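You operate a simulated robot arm through the tools that you are given. There is no shell and no other tool.

You are at the controls of a simulated two-armed robot. One attempt, no reset.

## Task
Turn the slim parcel lengthwise and run it past the photo-eye.
Fine: lay it along the outfeed line while that stands; start, stop once it has passed the eye, then switch the isolator off. Keep hands off a running belt and off the goods that it moves. Drop, pinch and damage nothing, leave nothing switched on. Set down upright: slim parcel.

The check looks at the end state, three seconds after you hand in, the way a careful person would. Anything else that was tipped, shoved, dropped, spilled or broken makes it a failure.

## Robot
Two 7-joint arms with fingered hands on one trunk that stands fixed in place. Base frame: the origin is at the foot of the trunk, x ahead of it, y to its left, z up. Units: m, rad, N and s.
The left shoulder is at [0.083, 0.128, 1.181], the right one opposite. Payload 5 kg a hand.
Tool frame (each hand has its own): the origin (TCP) lies between the finger pads and is the grasp point; the fingertips stand 0.037 m ahead of it; z points along the fingers, y is the line along which they close. The gripper opens to 0.124 m. The gripper's body begins 0.043 m behind the TCP. The gripper is a hand of 3 fingers: y runs from the thumb to the fingers, the wrist lies at [-0.021, -0.116, -0.203] in the tool frame.
Orientation is that of the tool frame in the base frame, as [roll, pitch, yaw] about the fixed x, y, z axes, in that order (R = Rz(yaw) Ry(pitch) Rx(roll)). With the fingers straight down and the wrist toward the robot, the tool's x, y and z point along [0, 1, 0], [1, 0, 0] and [0, 0, -1] of the base frame.

## Interface
- The arms move only by the tool send_rows. It takes "left_increments", "right_increments" or both (then of equal length, played together; a hand with none holds still); each is a list of rows, each a list of 6 numbers: the shift along the tool's x, y, z in mm, then the turn, a rotation vector about the tool's x, y, z in rad. In form: [[dx, dy, dz, ax, ay, az], ...]. A call has 1 to 20 rows; each row shifts and turns the commanded pose from where the row before left it, along the tool's axes as they then stand. Rows are played at 5 a second. More than 0.05 m and 0.15 rad between two rows, and nothing of the call is played. A pose out of reach is approached as far as the arm can. The call stops where the force on the tool passes 40 N (or 10 N more than at its start, if that is more) or the arm is blocked; 0.2 s more then pass. In this call time passes only in rows, and 0.2 s behind the last. It gives the time, the measured TCP pose, the force on the tool (base axes), the opening and the grip force at its end, in the units of the frame above (readings bear some noise), with the torque about the TCP (base axes, N m) and any sound that the robot's microphone picked up, and new pictures: "views" is both (left out), scene, wrist or none (wrist: the cameras of the hands that moved).
- Cameras (640 x 400 px; columns grow to the right, rows downward): "scene" is now at [0.216, -0.0676, 1.3996]; the picture's right is [-0.75, -0.66, 0.00], its down [-0.03, 0.03, -1.00] and it looks along [0.66, -0.75, -0.04] (base axes); focal length 214 px, centre (320, 200). "left" rides on the left gripper at [-0.072, -0.104, -0.154] in its tool frame; the picture's right is [-0.83, -0.26, 0.49], its down [0.51, -0.72, 0.47] and it looks along [0.23, 0.64, 0.73] (tool axes); focal length 243 px, centre (320, 200). "right" rides on the right gripper at [0.072, -0.104, -0.154] in its tool frame; the picture's right is [-0.83, 0.26, -0.49], its down [-0.51, -0.72, 0.47] and it looks along [-0.23, 0.64, 0.73] (tool axes); focal length 243 px, centre (320, 200). There is no depth. A picture from a camera that has moved, and an enlarged one, comes with that camera's place and axes in the base frame and with its lens.
- raise_lower(by): slides the trunk up (or, below 0, down) by that many m; the arms and the scene camera ride with it, the base frame stays. It gives what a move gives, with no picture.
- curl_fingers(index, middle, thumb_bend, thumb_turn, hand): sets how far each is bent, from 0 (flat) to 1 (curled in); at 0.3 the hand is open as for a grip, at 0.7 the pads meet at the TCP. One left out holds its place. A second passes; each finger stops where it meets its share of the squeeze, and holds until it gets a number again. It is the only way to open and close the hand. It gives what a move gives, with no picture; readings hold the bend of each and the force on the fingers (four entries, about 0 where the hand has none), thumb and palm. thumb_turn goes from beside the hand (0) to across from the fingers (1), as for a grip.
- turn_head(pan, tilt): turns the head with the scene camera to pan (to the left, within 1.396 rad either way) and tilt (down, from -0.506 to 1.204), counted from straight ahead of the robot. It gives what a move gives, and a new picture of the scene camera.
- enlarge(camera, box): a new picture of the part [left, top, right, bottom] of that camera's present view, enlarged. No time passes.
- hand_in(): hands the job in; it is judged then, once.

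Places have to be worked out from the pictures, the camera data and where the tool is seen. Open the grippers and draw the arms clear of the work before you hand the job in, unless the task says otherwise.

The tools are called after "Request:" as a command line: name --argument value ..., lists and objects as JSON in quotes. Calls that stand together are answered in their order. send_rows: Moves the arms, as the interface text tells. Its arguments: {"type":"object","properties":{"left_increments":{"type":"array","items":{"type":"array","items":{"type":"number"}}},"right_increments":{"type":"array","items":{"type":"array","items":{"type":"number"}}},"views":{"type":"string","enum":["both","scene","wrist","none"]}},"required":[]} The other tools are called the same way: raise_lower (by) slides the trunk up or down; curl_fingers (index, middle, thumb_bend, thumb_turn, hand) moves the fingers one by one; turn_head (pan, tilt) turns the head that bears the scene camera; enlarge (camera, box) takes an enlarged picture of a part of a camera's view; hand_in () hands the job in.

At the start:

```text
time_s: 0.0
left_position: [0.6455, -0.0765, 1.6011]
left_orientation: [-3.141, 0.0, 1.57]
left_force: [0.0, 0.2, 0.1]
left_wrist_torque: [-0.02, 0.01, -0.02]
left_opening: 0.1236
left_finger_force: 0.1
left_shape: jaw
left_bend: [0.3, 0.3, 0.3, 0.98]
left_finger forces: [0.1, 0.0, 0.0, 0.0, 0.0, 0.0]
right_position: [0.4113, -0.6253, 1.5096]
right_orientation: [-3.141, -0.002, 1.571]
right_force: [-0.2, 0.8, -0.5]
right_wrist_torque: [-0.03, 0.01, 0.02]
right_opening: 0.1238
right_finger_force: 0.0
right_shape: jaw
right_bend: [0.3, 0.3, 0.3, 0.98]
right_finger forces: [0.0, 0.1, 0.0, 0.1, 0.1, 0.1]
trunk travel left (down, up): [-0.375, 0.188]
head pan, tilt: [-0.852, 0.04]
```

scene: 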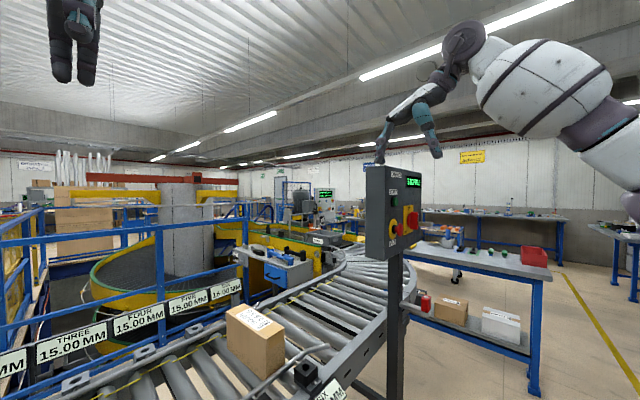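
right: 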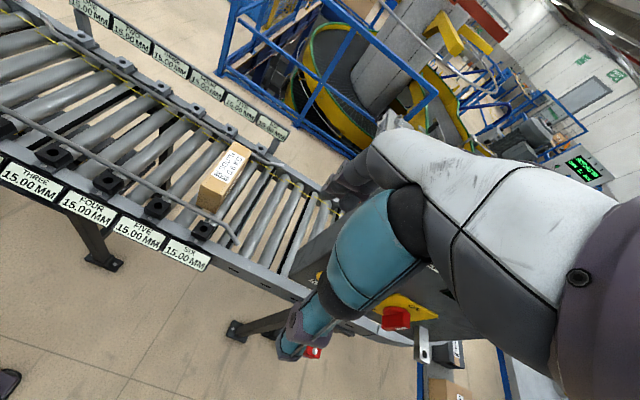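
left: 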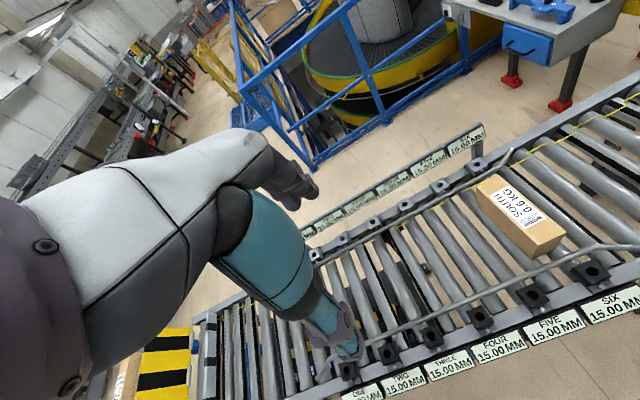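

The pictures show a roller conveyor with a carton on it and a control box on a post at the right. I'll look around with the head first to find the slim parcel, the photo-eye and the controls.

Request:
turn_head --pan -0.4 --tilt 0.7

Request:
enlarge --camera "right" --box '[0, 100, 320, 300]'

Request:
enlarge --camera "left" --box '[320, 100, 640, 300]'

```text
time_s: 1.0
left_position: [0.6455, -0.0763, 1.6013]
left_orientation: [-3.141, 0.0, 1.571]
left_force: [-1.1, -0.4, -0.4]
left_wrist_torque: [0.0, 0.01, 0.02]
left_opening: 0.1235
left_finger_force: 0.0
left_shape: jaw
left_bend: [0.3, 0.3, 0.3, 0.98]
left_finger forces: [0.0, 0.2, 0.1, 0.0, 0.0, 0.0]
right_position: [0.4101, -0.6261, 1.5111]
right_orientation: [-3.141, -0.001, 1.57]
right_force: [-1.1, 0.5, 0.1]
right_wrist_torque: [0.01, -0.01, 0.02]
right_opening: 0.1236
right_finger_force: 0.1
right_shape: jaw
right_bend: [0.3, 0.3, 0.3, 0.98]
right_finger forces: [0.0, 0.0, 0.0, 0.0, 0.1, 0.1]
trunk travel left (down, up): [-0.375, 0.188]
head pan, tilt: [-0.4, 0.7]
camera scene: at [0.2343, -0.0323, 1.3396], right [-0.39, -0.92, 0.0], down [-0.59, 0.25, -0.77], along [0.7, -0.3, -0.64], focal length 214 px, centre (320, 200)
```

scene: 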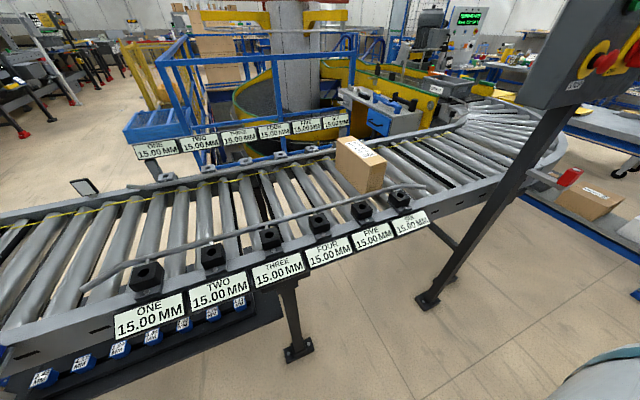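

```text
2.00 times, centred on (160, 200) of right
camera zoom: at [0.3068, -0.5525, 1.6643], right [0.26, -0.83, 0.49], down [-0.72, -0.51, -0.47], along [0.64, -0.23, -0.73], focal length 485 px, centre (640, 200)
```

zoom: 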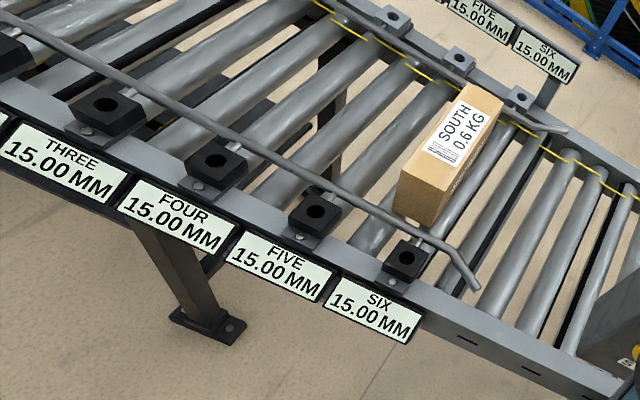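

```text
2.00 times, centred on (480, 200) of left
camera zoom: at [0.5416, -0.1495, 1.7557], right [-0.26, -0.83, -0.49], down [-0.72, 0.51, -0.47], along [0.64, 0.23, -0.73], focal length 485 px, centre (0, 200)
```

zoom: 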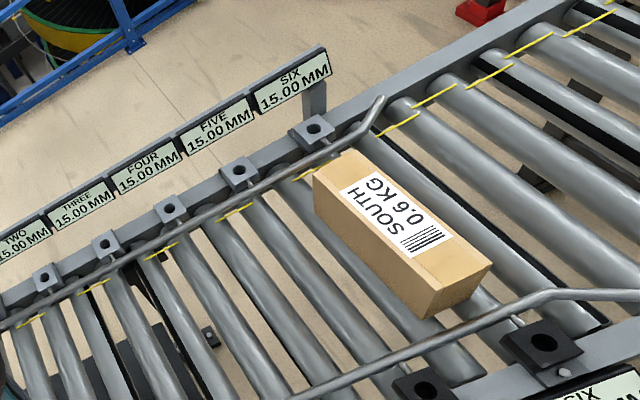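

The slim parcel lies across the rollers between the guide rails. I'll look to the left and right along the conveyor to find the photo-eye, the control panel and the isolator.

Request:
turn_head --pan 0.3 --tilt 0.7

Request:
turn_head --pan 1.0 --tilt 0.5

Request:
turn_head --pan -1.1 --tilt 0.5

Request:
enlarge --camera "scene" --box '[200, 0, 420, 140]'

```text
time_s: 2.1
left_position: [0.6458, -0.077, 1.6002]
left_orientation: [-3.141, -0.002, 1.572]
left_force: [-0.4, 0.2, 0.1]
left_wrist_torque: [-0.04, -0.01, -0.02]
left_opening: 0.1236
left_finger_force: 0.0
left_shape: jaw
left_bend: [0.3, 0.3, 0.3, 0.98]
left_finger forces: [0.0, 0.0, 0.0, 0.0, 0.1, 0.0]
right_position: [0.4109, -0.6255, 1.5091]
right_orientation: [-3.141, 0.002, 1.569]
right_force: [-0.5, 0.5, 0.5]
right_wrist_torque: [0.02, 0.03, 0.0]
right_opening: 0.1236
right_finger_force: 0.0
right_shape: jaw
right_bend: [0.3, 0.3, 0.3, 0.98]
right_finger forces: [0.0, 0.0, 0.0, 0.0, 0.0, 0.0]
trunk travel left (down, up): [-0.375, 0.188]
head pan, tilt: [0.3, 0.7]
camera scene: at [0.2373, 0.0259, 1.3395], right [0.29, -0.96, 0.0], down [-0.62, -0.19, -0.76], along [0.73, 0.23, -0.64], focal length 214 px, centre (320, 200)
```

scene: 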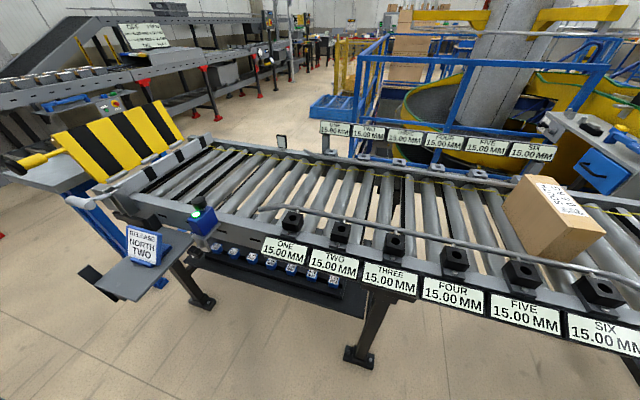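

```text
time_s: 3.2
left_position: [0.6459, -0.0764, 1.6007]
left_orientation: [-3.141, -0.001, 1.573]
left_force: [0.3, 0.7, 0.7]
left_wrist_torque: [-0.01, -0.05, -0.01]
left_opening: 0.1234
left_finger_force: 0.1
left_shape: jaw
left_bend: [0.3, 0.3, 0.3, 0.98]
left_finger forces: [0.0, 0.0, 0.1, 0.0, 0.0, 0.0]
right_position: [0.4113, -0.6251, 1.5102]
right_orientation: [-3.141, -0.001, 1.571]
right_force: [0.0, -0.7, -0.3]
right_wrist_torque: [-0.02, -0.03, 0.04]
right_opening: 0.1237
right_finger_force: 0.1
right_shape: jaw
right_bend: [0.3, 0.3, 0.3, 0.98]
right_finger forces: [0.2, 0.1, 0.0, 0.0, 0.1, 0.0]
trunk travel left (down, up): [-0.375, 0.188]
head pan, tilt: [1.0, 0.499]
camera scene: at [0.2053, 0.0773, 1.3572], right [0.84, -0.54, 0.0], down [-0.26, -0.4, -0.88], along [0.47, 0.74, -0.48], focal length 214 px, centre (320, 200)
```

scene: 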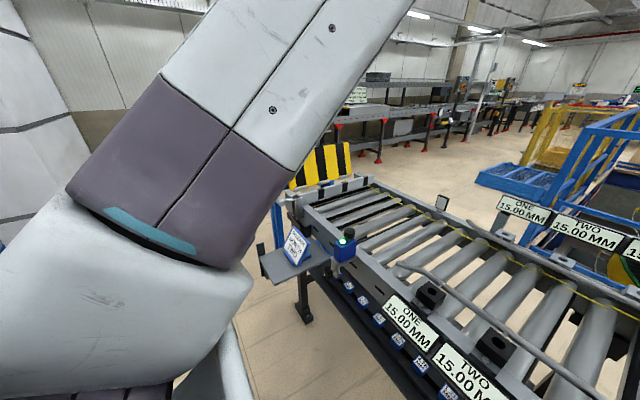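

```text
time_s: 5.2
left_position: [0.647, -0.0767, 1.6008]
left_orientation: [3.141, -0.001, 1.571]
left_force: [1.1, 0.2, 0.2]
left_wrist_torque: [0.0, -0.01, 0.04]
left_opening: 0.1237
left_finger_force: 0.1
left_shape: jaw
left_bend: [0.3, 0.3, 0.3, 0.98]
left_finger forces: [0.0, 0.0, 0.0, 0.1, 0.0, 0.0]
right_position: [0.4099, -0.6257, 1.5096]
right_orientation: [3.141, 0.0, 1.57]
right_force: [0.0, -0.6, -0.8]
right_wrist_torque: [0.0, -0.02, 0.04]
right_opening: 0.1235
right_finger_force: 0.1
right_shape: jaw
right_bend: [0.3, 0.3, 0.3, 0.98]
right_finger forces: [0.0, 0.1, 0.1, 0.0, 0.1, 0.0]
trunk travel left (down, up): [-0.375, 0.188]
head pan, tilt: [-1.1, 0.499]
camera scene: at [0.1974, -0.0803, 1.3572], right [-0.89, -0.45, 0.0], down [-0.22, 0.43, -0.88], along [0.4, -0.78, -0.48], focal length 214 px, centre (320, 200)
```

scene: 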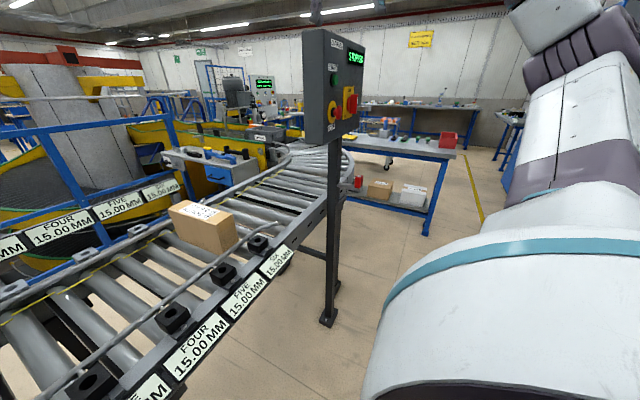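

```text
2.86 times, centred on (310, 70) of scene
camera zoom: at [0.1974, -0.0803, 1.3572], right [-0.89, -0.45, 0.0], down [-0.22, 0.43, -0.88], along [0.4, -0.78, -0.48], focal length 613 px, centre (349, 571)
```

zoom: 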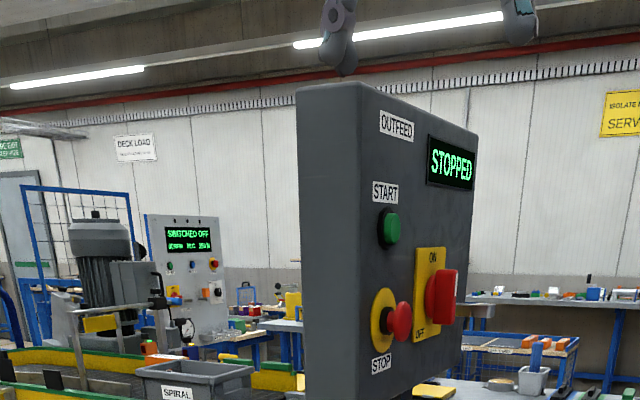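

The OUTFEED panel has START, STOP and a red ON/OFF isolator, and it reads STOPPED. I'll now zoom in on the photo-eye end and the placards.

Request:
turn_head --pan 0.5 --tilt 0.6

Request:
enlarge --camera "scene" --box '[0, 100, 320, 300]'

Request:
enlarge --camera "scene" --box '[160, 120, 320, 220]'

Request:
enlarge --camera "scene" --box '[300, 100, 640, 310]'

```text
time_s: 6.8
left_position: [0.6465, -0.0765, 1.6003]
left_orientation: [3.141, 0.001, 1.57]
left_force: [0.3, -0.5, 0.1]
left_wrist_torque: [0.04, 0.01, -0.02]
left_opening: 0.1235
left_finger_force: 0.1
left_shape: jaw
left_bend: [0.3, 0.3, 0.3, 0.98]
left_finger forces: [0.1, 0.0, 0.0, 0.1, 0.1, 0.0]
right_position: [0.4104, -0.625, 1.5107]
right_orientation: [3.14, 0.0, 1.572]
right_force: [0.2, -0.4, 0.0]
right_wrist_torque: [-0.02, 0.01, -0.01]
right_opening: 0.1237
right_finger_force: 0.1
right_shape: jaw
right_bend: [0.3, 0.3, 0.3, 0.98]
right_finger forces: [0.1, 0.1, 0.1, 0.0, 0.0, 0.0]
trunk travel left (down, up): [-0.375, 0.188]
head pan, tilt: [0.499, 0.6]
camera scene: at [0.2337, 0.0431, 1.3481], right [0.48, -0.88, 0.0], down [-0.5, -0.27, -0.83], along [0.72, 0.39, -0.56], focal length 214 px, centre (320, 200)
```

scene: 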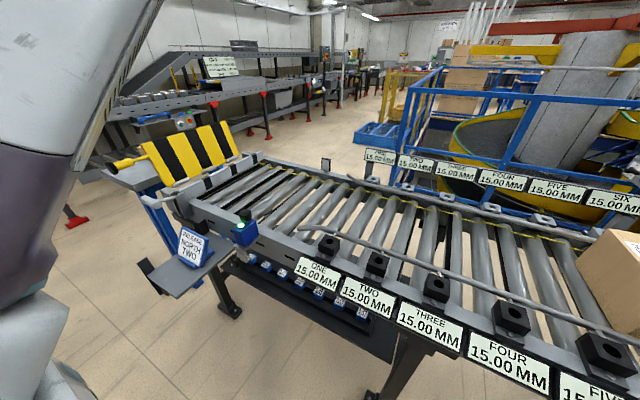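

```text
2.00 times, centred on (160, 200) of scene
camera zoom: at [0.2337, 0.0431, 1.3481], right [0.48, -0.88, 0.0], down [-0.5, -0.27, -0.83], along [0.72, 0.39, -0.56], focal length 429 px, centre (640, 200)
```

zoom: 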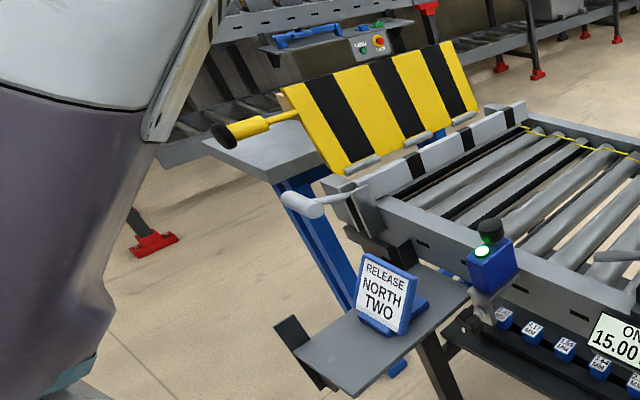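

```text
4.00 times, centred on (240, 170) of scene
camera zoom: at [0.2337, 0.0431, 1.3481], right [0.48, -0.88, 0.0], down [-0.5, -0.27, -0.83], along [0.72, 0.39, -0.56], focal length 858 px, centre (640, 320)
```

zoom: 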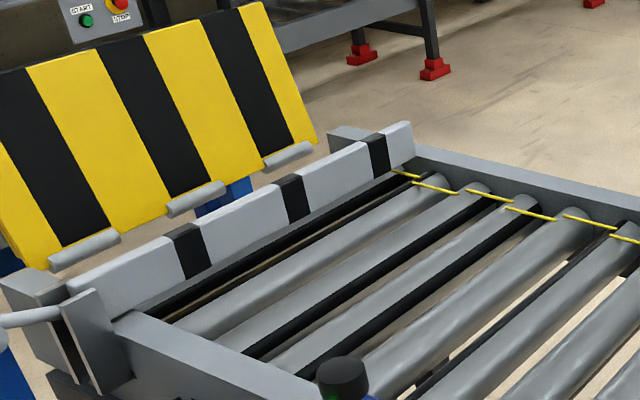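

```text
1.88 times, centred on (470, 205) of scene
camera zoom: at [0.2337, 0.0431, 1.3481], right [0.48, -0.88, 0.0], down [-0.5, -0.27, -0.83], along [0.72, 0.39, -0.56], focal length 404 px, centre (38, 191)
```

zoom: 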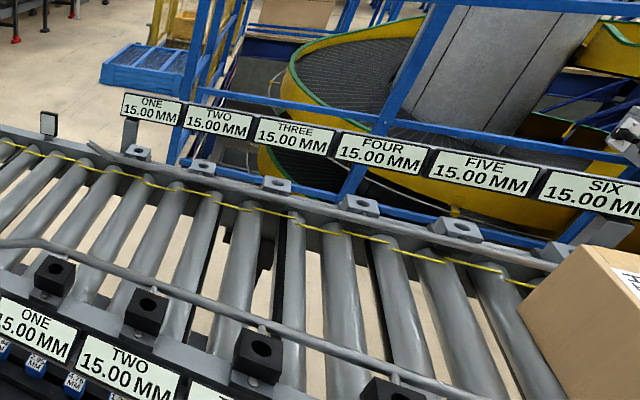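

The photo-eye (blue box with a green lamp, reflector opposite) stands near the left end, just before the end stop. I'll now take close-ups of the parcel from the scene camera for measuring.

Request:
turn_head --pan -0.4 --tilt 0.6

Request:
enlarge --camera "scene" --box '[260, 100, 460, 225]'

Request:
enlarge --camera "left" --box '[440, 150, 600, 250]'

Request:
enlarge --camera "right" --box '[160, 120, 320, 220]'

Request:
enlarge --camera "right" --box '[340, 250, 500, 350]'

```text
time_s: 8.1
left_position: [0.6461, -0.0773, 1.6011]
left_orientation: [-3.141, 0.0, 1.568]
left_force: [-1.1, 0.5, -0.6]
left_wrist_torque: [-0.01, 0.0, 0.02]
left_opening: 0.1238
left_finger_force: 0.1
left_shape: jaw
left_bend: [0.3, 0.3, 0.3, 0.98]
left_finger forces: [0.1, 0.1, 0.0, 0.1, 0.0, 0.0]
right_position: [0.4111, -0.626, 1.5097]
right_orientation: [-3.141, 0.001, 1.571]
right_force: [0.7, 0.0, -0.7]
right_wrist_torque: [0.01, 0.01, 0.0]
right_opening: 0.1234
right_finger_force: 0.1
right_shape: jaw
right_bend: [0.3, 0.3, 0.3, 0.98]
right_finger forces: [0.1, 0.0, 0.0, 0.1, 0.0, 0.0]
trunk travel left (down, up): [-0.375, 0.188]
head pan, tilt: [-0.4, 0.6]
camera scene: at [0.2375, -0.0335, 1.3481], right [-0.39, -0.92, 0.0], down [-0.52, 0.22, -0.83], along [0.76, -0.32, -0.56], focal length 214 px, centre (320, 200)
```

scene: 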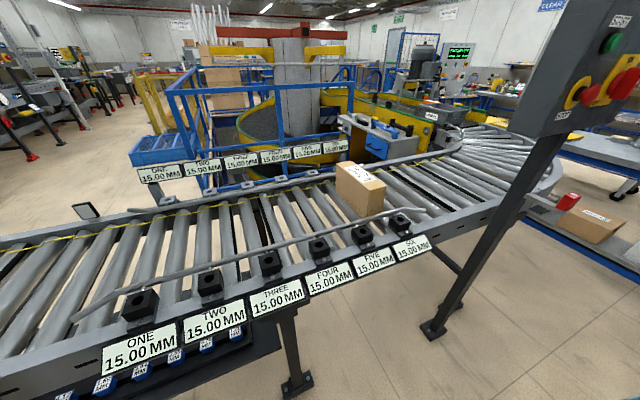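

```text
3.20 times, centred on (360, 162) of scene
camera zoom: at [0.2375, -0.0335, 1.3481], right [-0.39, -0.92, 0.0], down [-0.52, 0.22, -0.83], along [0.76, -0.32, -0.56], focal length 686 px, centre (192, 320)
```

zoom: 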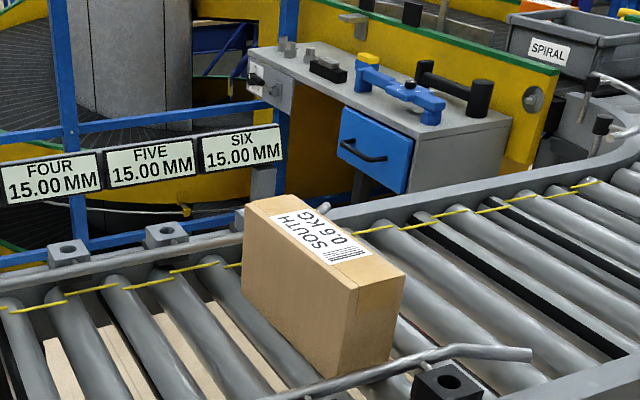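

```text
4.00 times, centred on (520, 200) of left
camera zoom: at [0.5416, -0.1495, 1.7557], right [-0.26, -0.83, -0.49], down [-0.72, 0.51, -0.47], along [0.64, 0.23, -0.73], focal length 970 px, centre (-480, 200)
```

zoom: 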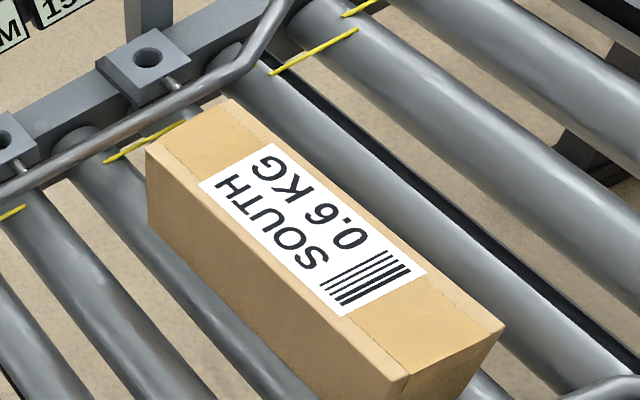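

```text
4.00 times, centred on (240, 170) of right
camera zoom: at [0.3068, -0.5526, 1.6643], right [0.26, -0.83, 0.49], down [-0.72, -0.51, -0.47], along [0.64, -0.23, -0.73], focal length 970 px, centre (640, 320)
```

zoom: 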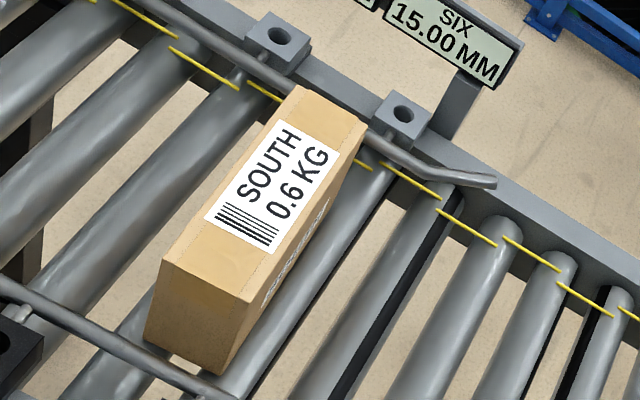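

```text
4.00 times, centred on (420, 300) of right
camera zoom: at [0.3068, -0.5526, 1.6643], right [0.26, -0.83, 0.49], down [-0.72, -0.51, -0.47], along [0.64, -0.23, -0.73], focal length 970 px, centre (-80, -200)
```

zoom: 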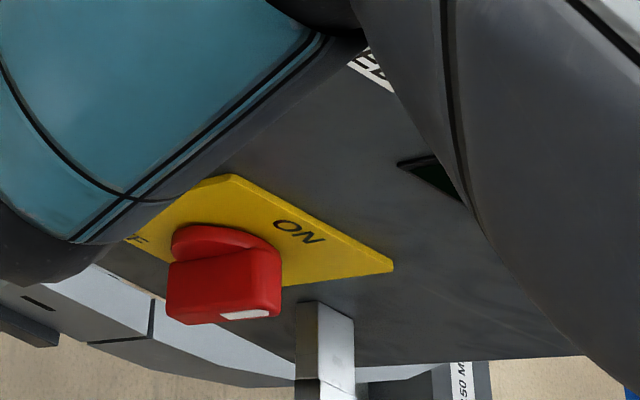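

Triangulating from the three views, I put the parcel at about 0.213 x 0.068 x 0.128 m with its centre near (0.81, -0.434). Its top is at z≈1.00, its long side runs along x (across), and the lane runs along y. Next I'll turn the right hand's camera towards the control panel.

Request:
send_rows --right_increments '[[0, -20, 0, 0, 0, 0.13], [0, -20, 0, 0, 0, 0.13], [0, -20, 0, 0, 0, 0.13], [0, -20, 0, 0, 0, 0.13], [0, 0, 15, -0.12, 0, 0], [0, 0, 15, -0.12, 0, 0], [0, 0, 15, -0.12, 0, 0], [0, 0, 15, -0.12, 0, 0]]' --views "wrist"

```text
time_s: 9.8
left_position: [0.6418, -0.0764, 1.6035]
left_orientation: [3.139, -0.001, 1.571]
left_force: [-0.7, -0.4, 1.0]
left_wrist_torque: [0.01, -0.05, 0.03]
left_opening: 0.1237
left_finger_force: 0.0
left_shape: jaw
left_bend: [0.3, 0.3, 0.3, 0.98]
left_finger forces: [0.0, 0.0, 0.0, 0.1, 0.1, 0.0]
right_position: [0.3413, -0.615, 1.4528]
right_orientation: [2.655, -0.001, 1.051]
right_force: [-0.6, 0.6, 0.4]
right_wrist_torque: [-0.01, -0.07, 0.0]
right_opening: 0.1239
right_finger_force: 0.0
right_shape: jaw
right_bend: [0.3, 0.3, 0.3, 0.98]
right_finger forces: [0.0, 0.1, 0.1, 0.0, 0.1, 0.0]
trunk travel left (down, up): [-0.375, 0.188]
head pan, tilt: [-0.4, 0.6]
camera right: at [0.2345, -0.471, 1.5414], right [-0.41, -0.72, 0.56], down [-0.62, -0.23, -0.75], along [0.67, -0.65, -0.35], focal length 243 px, centre (320, 200)
```

right: 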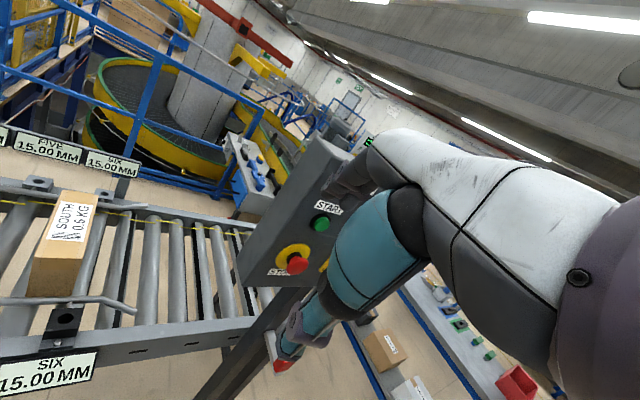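

The panel faces -x. I estimate START at about (0.496, -0.756, 1.365), the STOP knob front at (0.479, -0.755, 1.276) and the isolator near (0.48, -0.88, 1.29). Now the right hand goes towards the parcel, yawing so its fingers close along y, while the left hand swings out to look at the photo-eye.

Request:
send_rows --right_increments '[[0, 0, 0, 0.1215, 0, 0], [0, 0, 0, 0.1215, 0, 0], [0, 0, 0, 0.1215, 0, 0], [0, 0, 0, 0.1215, 0, 0], [35.5, 25.8, 20, 0, 0, 0.126], [38.5, 21.1, 20, 0, 0, 0.126], [40.8, 16.1, 20, 0, 0, 0.126], [42.5, 10.8, 20, 0, 0, 0.126], [43.6, 5.4, 20, 0, 0, 0.126], [43.9, 0, 20, 0, 0, 0.126], [43.5, -5.6, 20, 0, 0, 0.126], [42.4, -11, 20, 0, 0, 0.126]]' --left_increments '[[40, -10, 0, 0, 0, -0.112], [40.8, -5.4, 0, 0, 0, -0.112], [41.2, -0.9, 0, 0, 0, -0.112], [41.1, 3.8, 0, 0, 0, -0.112], [40.4, 8.3, 0, 0, 0, -0.112], [39.2, 12.7, 0, 0, 0, -0.112], [37.5, 17.1, 0, 0, 0, -0.112], [0, 0, 0, 0, 0, 0], [0, 0, 0, 0, 0, 0], [0, 0, 0, 0, 0, 0], [0, 0, 0, 0, 0, 0], [0, 0, 0, 0, 0, 0]]' --views "both"

```text
time_s: 12.4
left_position: [0.7045, 0.2027, 1.4814]
left_orientation: [-3.138, 0.003, 2.352]
left_force: [1.0, 0.2, 0.1]
left_wrist_torque: [-0.06, 0.08, 0.02]
left_opening: 0.1235
left_finger_force: 0.1
left_shape: jaw
left_bend: [0.3, 0.3, 0.3, 0.98]
left_finger forces: [0.0, 0.0, 0.1, 0.0, 0.1, 0.0]
left hand out of reach, approached as far as the arm can: row 3, 4, 5, 6, 7
right_position: [0.6666, -0.4698, 1.2896]
right_orientation: [-3.139, 0.006, 0.04]
right_force: [0.8, 0.8, 0.9]
right_wrist_torque: [-0.01, 0.05, 0.02]
right_opening: 0.1234
right_finger_force: 0.0
right_shape: jaw
right_bend: [0.3, 0.3, 0.3, 0.98]
right_finger forces: [0.0, 0.0, 0.1, 0.0, 0.0, 0.0]
trunk travel left (down, up): [-0.375, 0.188]
head pan, tilt: [-0.4, 0.6]
camera scene: at [0.2413, -0.0322, 1.3473], right [-0.39, -0.92, 0.0], down [-0.52, 0.22, -0.82], along [0.76, -0.32, -0.57], focal length 214 px, centre (320, 200)
camera right: at [0.7353, -0.3621, 1.4431], right [-0.82, -0.3, 0.5], down [-0.54, 0.7, -0.47], along [-0.21, -0.65, -0.73], focal length 243 px, centre (320, 200)
camera left: at [0.681, 0.079, 1.6374], right [0.4, -0.78, -0.49], down [-0.87, -0.15, -0.47], along [0.29, 0.61, -0.73], focal length 243 px, centre (320, 200)
```

scene: 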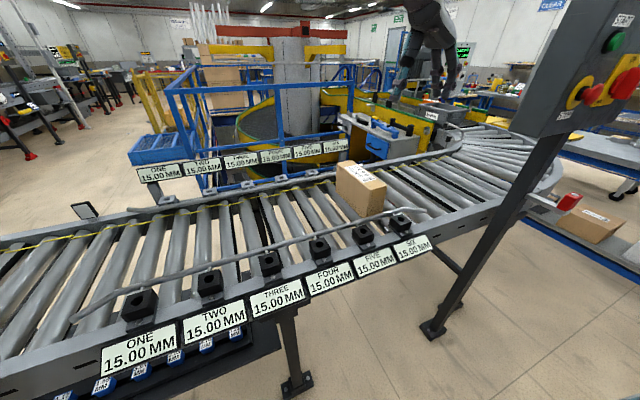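
right: 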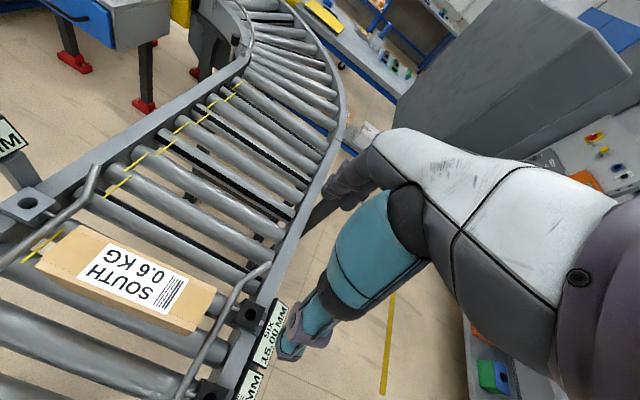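
left: 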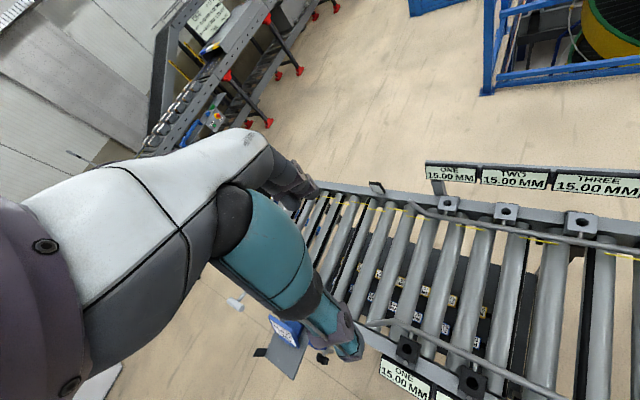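

The right hand took the yaw well, and from its camera the parcel's centre comes out at about (0.813, -0.432), consistent with before. I'll move it over the parcel, still well above it, and check that it reaches.

Request:
send_rows --right_increments '[[34, -8, 28, 0, 0, 0.005], [34, -8, 28, 0, 0, 0.005], [34, -8, 28, 0, 0, 0.005], [32, -8, 28, 0, 0, 0]]' --views "both"

```text
time_s: 13.4
left_position: [0.7043, 0.2007, 1.4832]
left_orientation: [-3.139, 0.003, 2.349]
left_force: [0.2, 0.1, -0.6]
left_wrist_torque: [0.0, 0.02, 0.01]
left_opening: 0.1238
left_finger_force: 0.1
left_shape: jaw
left_bend: [0.3, 0.3, 0.3, 0.98]
left_finger forces: [0.0, 0.1, 0.1, 0.0, 0.0, 0.0]
right_position: [0.7994, -0.436, 1.1759]
right_orientation: [-3.138, 0.007, 0.027]
right_force: [0.1, -0.4, -0.1]
right_wrist_torque: [-0.01, 0.05, 0.01]
right_opening: 0.1238
right_finger_force: 0.0
right_shape: jaw
right_bend: [0.3, 0.3, 0.3, 0.98]
right_finger forces: [0.1, 0.1, 0.1, 0.1, 0.0, 0.0]
trunk travel left (down, up): [-0.375, 0.188]
head pan, tilt: [-0.4, 0.6]
camera scene: at [0.2407, -0.0344, 1.3474], right [-0.39, -0.92, 0.0], down [-0.52, 0.22, -0.82], along [0.76, -0.32, -0.57], focal length 214 px, centre (320, 200)
camera right: at [0.8694, -0.3296, 1.3294], right [-0.82, -0.29, 0.5], down [-0.53, 0.71, -0.47], along [-0.22, -0.64, -0.73], focal length 243 px, centre (320, 200)
```

scene: 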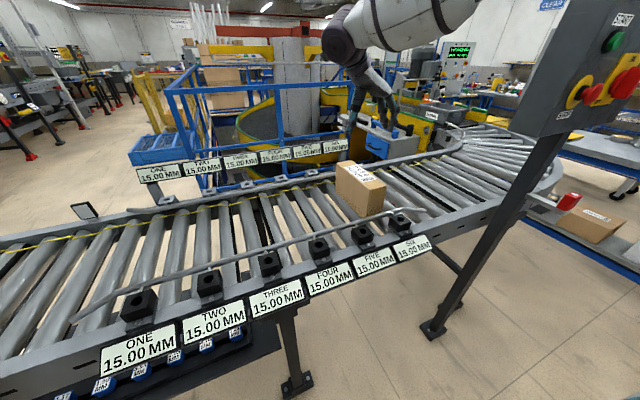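
right: 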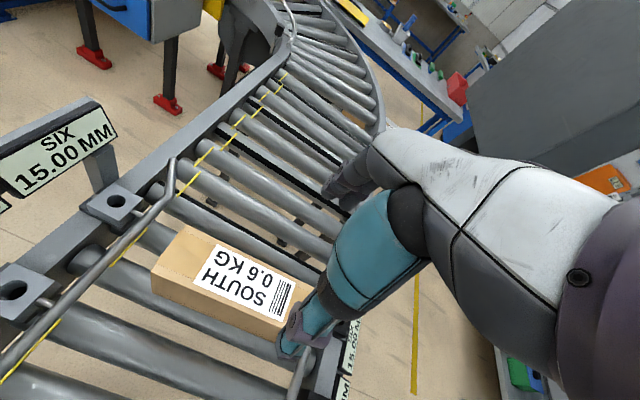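

It reaches cleanly. I'll go down until the fingertips are level with the parcel's top, centring a little further in x, and look again before straddling it.

Request:
send_rows --right_increments '[[4, -1, 35, 0, 0, 0], [4, -1, 35, 0, 0, 0], [4, -1, 35, 0, 0, 0], [0, 0, 30, 0, 0, 0]]' --views "both"

Request:
enlarge --camera "scene" --box '[280, 80, 440, 180]'

```text
time_s: 14.4
left_position: [0.7011, 0.2013, 1.4842]
left_orientation: [3.141, 0.006, 2.348]
left_force: [0.3, -0.6, 0.5]
left_wrist_torque: [0.0, 0.03, 0.01]
left_opening: 0.1237
left_finger_force: 0.0
left_shape: jaw
left_bend: [0.3, 0.3, 0.3, 0.98]
left_finger forces: [0.1, 0.0, 0.0, 0.0, 0.0, 0.0]
right_position: [0.8071, -0.4304, 1.0417]
right_orientation: [-3.138, 0.006, 0.026]
right_force: [-0.5, 0.1, -0.3]
right_wrist_torque: [0.01, 0.01, -0.01]
right_opening: 0.1237
right_finger_force: 0.0
right_shape: jaw
right_bend: [0.3, 0.3, 0.3, 0.98]
right_finger forces: [0.0, 0.0, 0.1, 0.1, 0.1, 0.0]
trunk travel left (down, up): [-0.375, 0.188]
head pan, tilt: [-0.4, 0.6]
camera scene: at [0.2381, -0.0342, 1.348], right [-0.39, -0.92, 0.0], down [-0.52, 0.22, -0.82], along [0.76, -0.32, -0.57], focal length 214 px, centre (320, 200)
camera right: at [0.8778, -0.3258, 1.1972], right [-0.82, -0.29, 0.5], down [-0.53, 0.71, -0.47], along [-0.22, -0.64, -0.73], focal length 243 px, centre (320, 200)
```

scene: 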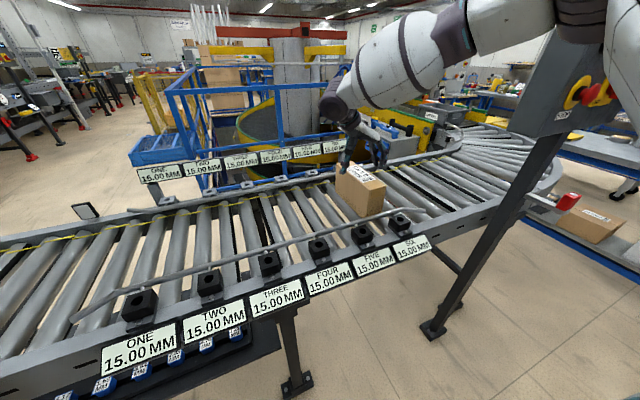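
right: 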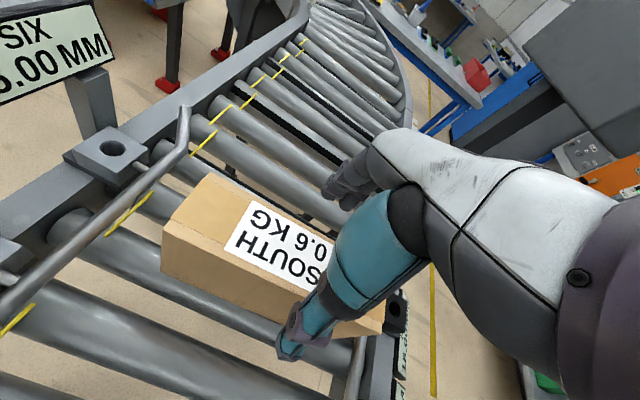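

```text
4.00 times, centred on (360, 130) of scene
camera zoom: at [0.2381, -0.0342, 1.348], right [-0.39, -0.92, 0.0], down [-0.52, 0.22, -0.82], along [0.76, -0.32, -0.57], focal length 858 px, centre (160, 480)
```

zoom: 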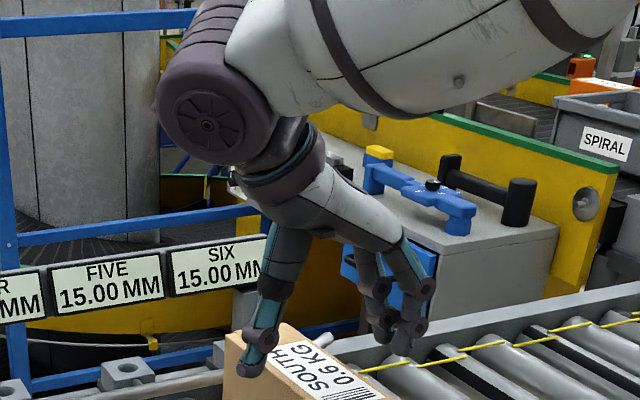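

The thumb is on the parcel's left side and the fingers on its right, with clearance on each side. I'll go down about 7 cm to the grip height.

Request:
send_rows --right_increments '[[2, 1, 25, 0, 0, 0], [2, 0, 25, 0, 0, 0], [0, 0, 21, 0, 0, 0]]' --views "both"

Request:
enlarge --camera "scene" --box '[280, 80, 440, 180]'

```text
time_s: 15.2
left_position: [0.6998, 0.2009, 1.4848]
left_orientation: [-3.141, 0.004, 2.352]
left_force: [-0.2, -0.1, -0.3]
left_wrist_torque: [0.04, 0.0, 0.02]
left_opening: 0.1236
left_finger_force: 0.0
left_shape: jaw
left_bend: [0.3, 0.3, 0.3, 0.98]
left_finger forces: [0.1, 0.0, 0.0, 0.0, 0.1, 0.0]
right_position: [0.8098, -0.433, 0.9719]
right_orientation: [-3.137, 0.004, 0.026]
right_force: [0.2, -0.1, -0.3]
right_wrist_torque: [0.01, -0.01, 0.04]
right_opening: 0.1237
right_finger_force: 0.0
right_shape: jaw
right_bend: [0.3, 0.3, 0.3, 0.98]
right_finger forces: [0.0, 0.0, 0.0, 0.0, 0.0, 0.0]
trunk travel left (down, up): [-0.375, 0.188]
head pan, tilt: [-0.4, 0.6]
camera scene: at [0.2377, -0.0336, 1.3481], right [-0.39, -0.92, 0.0], down [-0.52, 0.22, -0.82], along [0.76, -0.32, -0.57], focal length 214 px, centre (320, 200)
camera right: at [0.8806, -0.3263, 1.1265], right [-0.82, -0.29, 0.49], down [-0.53, 0.71, -0.47], along [-0.22, -0.64, -0.73], focal length 243 px, centre (320, 200)
```

scene: 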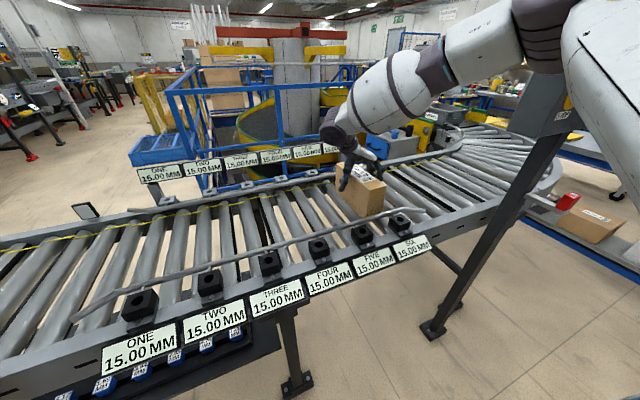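
right: 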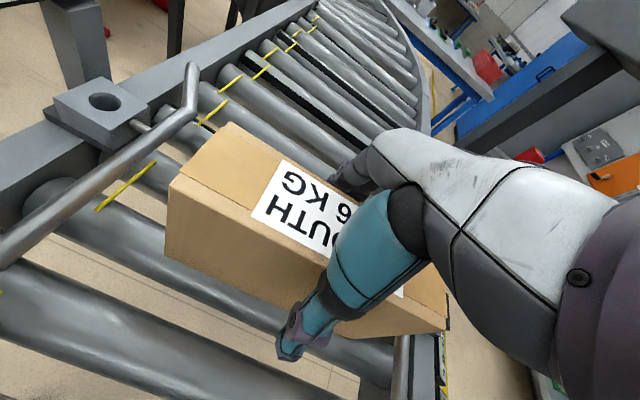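

```text
4.00 times, centred on (360, 130) of scene
camera zoom: at [0.2377, -0.0336, 1.3481], right [-0.39, -0.92, 0.0], down [-0.52, 0.22, -0.82], along [0.76, -0.32, -0.57], focal length 858 px, centre (160, 480)
```

zoom: 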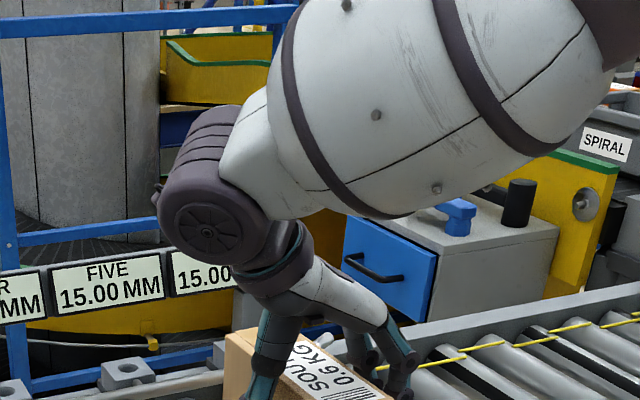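

The fingers straddle the parcel. I'll close gently and read the forces.

Request:
curl_fingers --hand "right" --index 0.47 --middle 0.47 --thumb_bend 0.47

```text
time_s: 16.2
left_position: [0.7004, 0.2001, 1.4845]
left_orientation: [-3.141, 0.005, 2.349]
left_force: [0.3, 0.1, 0.8]
left_wrist_torque: [-0.01, 0.05, 0.0]
left_opening: 0.1238
left_finger_force: 0.0
left_shape: jaw
left_bend: [0.3, 0.3, 0.3, 0.98]
left_finger forces: [0.2, 0.0, 0.0, 0.0, 0.0, 0.1]
right_position: [0.809, -0.4316, 0.9738]
right_orientation: [-3.137, 0.004, 0.024]
right_force: [-0.2, -1.8, 1.2]
right_wrist_torque: [-0.05, 0.01, -0.06]
right_opening: 0.0801
right_finger_force: 2.8
right_shape: fingers
right_bend: [0.46, 0.47, 0.46, 0.98]
right_finger forces: [3.4, 0.0, 0.0, 0.0, 1.0, 0.0]
trunk travel left (down, up): [-0.375, 0.188]
head pan, tilt: [-0.4, 0.6]
```

Index and thumb have just touched. I'll close further for a firm but moderate grip.

Request:
curl_fingers --hand "right" --index 0.53 --middle 0.53 --thumb_bend 0.53

```text
time_s: 17.2
left_position: [0.7001, 0.2014, 1.4859]
left_orientation: [3.141, 0.005, 2.348]
left_force: [0.5, -0.4, 0.0]
left_wrist_torque: [0.01, -0.01, -0.03]
left_opening: 0.124
left_finger_force: 0.1
left_shape: jaw
left_bend: [0.3, 0.3, 0.3, 0.98]
left_finger forces: [0.0, 0.0, 0.1, 0.0, 0.0, 0.0]
right_position: [0.8093, -0.432, 0.9728]
right_orientation: [-3.138, 0.006, 0.026]
right_force: [-1.9, -1.6, 0.1]
right_wrist_torque: [-0.17, -0.01, 0.01]
right_opening: 0.0741
right_finger_force: 12.3
right_shape: fingers
right_bend: [0.48, 0.5, 0.49, 0.97]
right_finger forces: [8.1, 4.4, 0.1, 0.0, 11.9, 0.0]
trunk travel left (down, up): [-0.375, 0.188]
head pan, tilt: [-0.4, 0.6]
```

The grip is 12 N with all three digits loaded; I'll squeeze a bit more before lifting so it can't slip.

Request:
curl_fingers --hand "right" --index 0.6 --middle 0.6 --thumb_bend 0.6

```text
time_s: 18.2
left_position: [0.6997, 0.2002, 1.4858]
left_orientation: [3.141, 0.007, 2.35]
left_force: [-0.6, -0.5, -0.2]
left_wrist_torque: [0.02, -0.01, 0.01]
left_opening: 0.1238
left_finger_force: 0.0
left_shape: jaw
left_bend: [0.3, 0.3, 0.3, 0.98]
left_finger forces: [0.0, 0.0, 0.0, 0.0, 0.0, 0.0]
right_position: [0.8094, -0.4323, 0.9725]
right_orientation: [-3.139, 0.004, 0.027]
right_force: [-0.7, -0.7, 0.1]
right_wrist_torque: [-0.35, 0.01, 0.09]
right_opening: 0.0718
right_finger_force: 22.4
right_shape: fingers
right_bend: [0.48, 0.51, 0.52, 0.97]
right_finger forces: [14.1, 9.1, 0.1, 0.1, 22.4, 0.0]
trunk travel left (down, up): [-0.375, 0.188]
head pan, tilt: [-0.4, 0.6]
```

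The grip is 22 N. I'll lift straight up about 5 cm and check it hangs level.

Request:
send_rows --right_increments '[[0, 0, -8, 0, 0, 0], [0, 0, -14, 0, 0, 0], [0, 0, -14, 0, 0, 0], [0, 0, -14, 0, 0, 0]]' --views "both"

Request:
enlarge --camera "scene" --box '[280, 110, 440, 210]'

```text
time_s: 19.2
left_position: [0.7002, 0.2009, 1.4849]
left_orientation: [-3.141, 0.005, 2.351]
left_force: [1.0, -0.3, 0.2]
left_wrist_torque: [-0.02, -0.02, -0.01]
left_opening: 0.1238
left_finger_force: 0.1
left_shape: jaw
left_bend: [0.3, 0.3, 0.3, 0.98]
left_finger forces: [0.0, 0.1, 0.1, 0.0, 0.0, 0.0]
right_position: [0.8102, -0.4304, 1.0215]
right_orientation: [-3.138, 0.004, 0.027]
right_force: [0.7, 0.2, -6.4]
right_wrist_torque: [-0.04, 0.04, -0.01]
right_opening: 0.072
right_finger_force: 21.4
right_shape: fingers
right_bend: [0.48, 0.52, 0.52, 0.96]
right_finger forces: [13.0, 8.2, 0.1, 0.0, 22.0, 0.1]
trunk travel left (down, up): [-0.375, 0.188]
head pan, tilt: [-0.4, 0.6]
camera scene: at [0.2379, -0.0338, 1.348], right [-0.39, -0.92, 0.0], down [-0.52, 0.22, -0.82], along [0.76, -0.32, -0.57], focal length 214 px, centre (320, 200)
camera right: at [0.8799, -0.3242, 1.176], right [-0.82, -0.29, 0.5], down [-0.53, 0.71, -0.47], along [-0.22, -0.64, -0.73], focal length 243 px, centre (320, 200)
```

scene: 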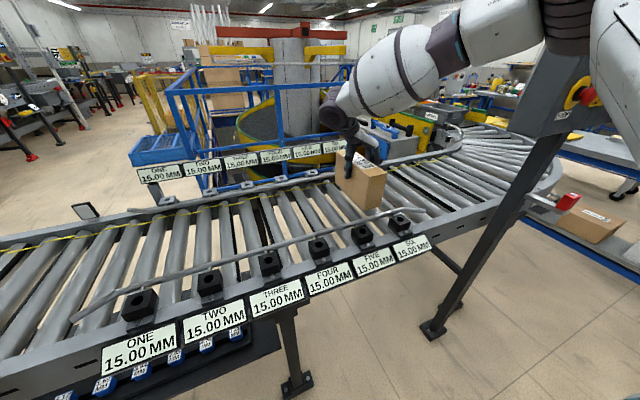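
right: 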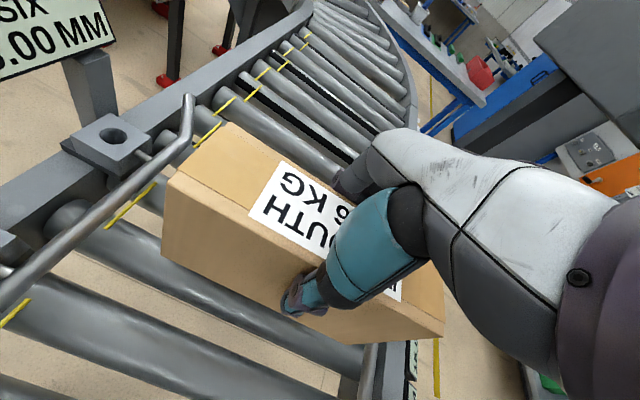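

```text
4.00 times, centred on (360, 160) of scene
camera zoom: at [0.2379, -0.0338, 1.348], right [-0.39, -0.92, 0.0], down [-0.52, 0.22, -0.82], along [0.76, -0.32, -0.57], focal length 858 px, centre (160, 360)
```

zoom: 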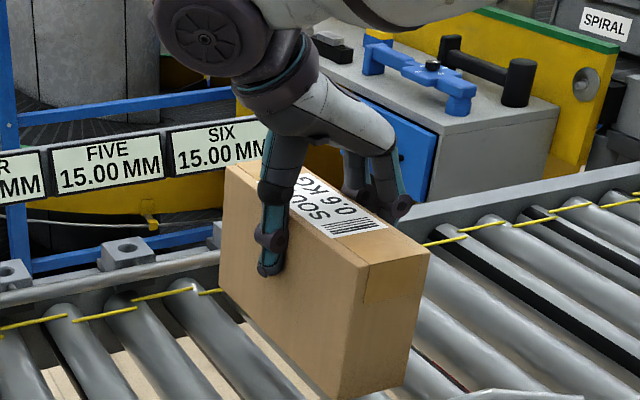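

The lift is clean: -6.4 N, which fits 0.6 kg, and the parcel is level. I'll rotate +90° about the vertical while drifting about 10 cm downstream to lie fully between the rails, starting with the first half.

Request:
send_rows --right_increments '[[0.2, -8.3, 0, 0, 0, -0.08], [0.9, -8.2, 0, 0, 0, -0.1288], [2.0, -8.0, 0, 0, 0, -0.1288], [3.0, -7.6, 0, 0, 0, -0.1288], [4.0, -7.1, 0, 0, 0, -0.1288], [5.0, -6.5, 0, 0, 0, -0.1288]]' --views "both"

```text
time_s: 20.6
left_position: [0.6994, 0.2001, 1.4848]
left_orientation: [-3.141, 0.005, 2.35]
left_force: [0.1, -0.6, -0.4]
left_wrist_torque: [0.02, -0.02, 0.02]
left_opening: 0.1238
left_finger_force: 0.0
left_shape: jaw
left_bend: [0.3, 0.3, 0.3, 0.98]
left_finger forces: [0.0, 0.1, 0.1, 0.0, 0.0, 0.0]
right_position: [0.8089, -0.3825, 1.0211]
right_orientation: [-3.136, 0.001, 0.751]
right_force: [-0.2, -0.5, -6.0]
right_wrist_torque: [-0.04, 0.03, 0.02]
right_opening: 0.0716
right_finger_force: 21.7
right_shape: fingers
right_bend: [0.48, 0.52, 0.52, 0.96]
right_finger forces: [13.0, 8.3, 0.0, 0.0, 21.8, 0.0]
trunk travel left (down, up): [-0.375, 0.188]
head pan, tilt: [-0.4, 0.6]
camera scene: at [0.2378, -0.0343, 1.348], right [-0.39, -0.92, 0.0], down [-0.52, 0.22, -0.82], along [0.76, -0.32, -0.57], focal length 214 px, centre (320, 200)
camera right: at [0.7922, -0.2568, 1.1769], right [-0.42, -0.76, 0.49], down [-0.87, 0.18, -0.47], along [0.27, -0.62, -0.74], focal length 243 px, centre (320, 200)
```

scene: 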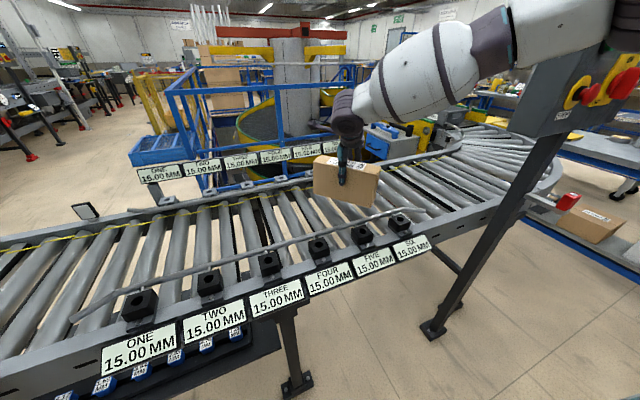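
right: 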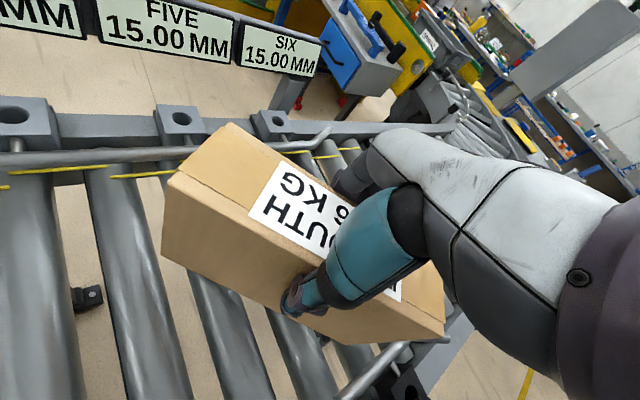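

Halfway round and steady. I'll finish the turn to yaw 1.57.

Request:
send_rows --right_increments '[[5.1, -5.5, 0, 0, 0, -0.117], [5.7, -4.8, 0, 0, 0, -0.117], [6.2, -4.1, 0, 0, 0, -0.117], [6.7, -3.4, 0, 0, 0, -0.117], [7.0, -2.6, 0, 0, 0, -0.117], [7.3, -1.0, 0, 0, 0, -0.117], [7.4, 1, 0, 0, 0, -0.117]]' --views "both"

Request:
enlarge --camera "scene" --box '[240, 110, 400, 210]'

```text
time_s: 22.2
left_position: [0.7013, 0.1998, 1.4854]
left_orientation: [3.142, 0.005, 2.349]
left_force: [-1.0, 0.3, -1.0]
left_wrist_torque: [0.02, 0.01, -0.01]
left_opening: 0.1238
left_finger_force: 0.1
left_shape: jaw
left_bend: [0.3, 0.3, 0.3, 0.98]
left_finger forces: [0.0, 0.0, 0.1, 0.1, 0.1, 0.1]
right_position: [0.812, -0.3299, 1.0213]
right_orientation: [-3.136, -0.004, 1.57]
right_force: [0.7, -1.4, -5.1]
right_wrist_torque: [-0.04, -0.04, 0.01]
right_opening: 0.0717
right_finger_force: 21.6
right_shape: fingers
right_bend: [0.48, 0.52, 0.52, 0.96]
right_finger forces: [12.9, 8.0, 0.0, 0.0, 21.5, 0.1]
trunk travel left (down, up): [-0.375, 0.188]
head pan, tilt: [-0.4, 0.6]
camera scene: at [0.2383, -0.0342, 1.3479], right [-0.39, -0.92, 0.0], down [-0.52, 0.22, -0.82], along [0.76, -0.32, -0.57], focal length 214 px, centre (320, 200)
camera right: at [0.7091, -0.2579, 1.1768], right [0.26, -0.83, 0.49], down [-0.72, -0.51, -0.47], along [0.64, -0.23, -0.74], focal length 243 px, centre (320, 200)
```

scene: 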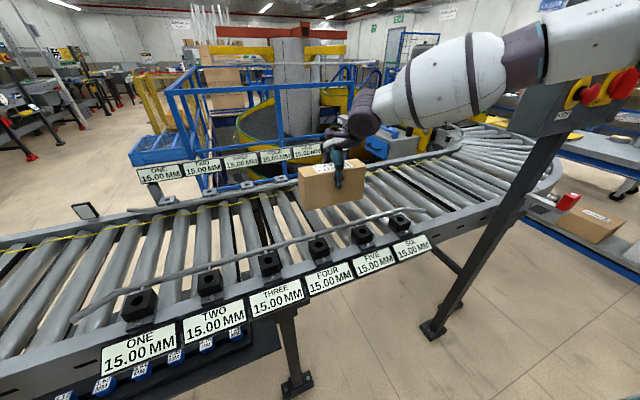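
right: 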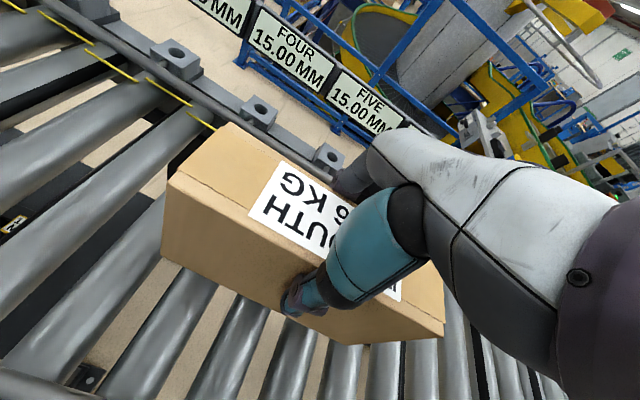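

```text
4.00 times, centred on (320, 160) of scene
camera zoom: at [0.2383, -0.0342, 1.3479], right [-0.39, -0.92, 0.0], down [-0.52, 0.22, -0.82], along [0.76, -0.32, -0.57], focal length 858 px, centre (320, 360)
```

zoom: 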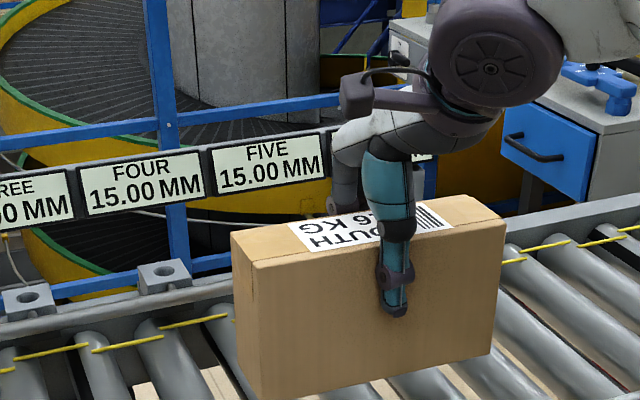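

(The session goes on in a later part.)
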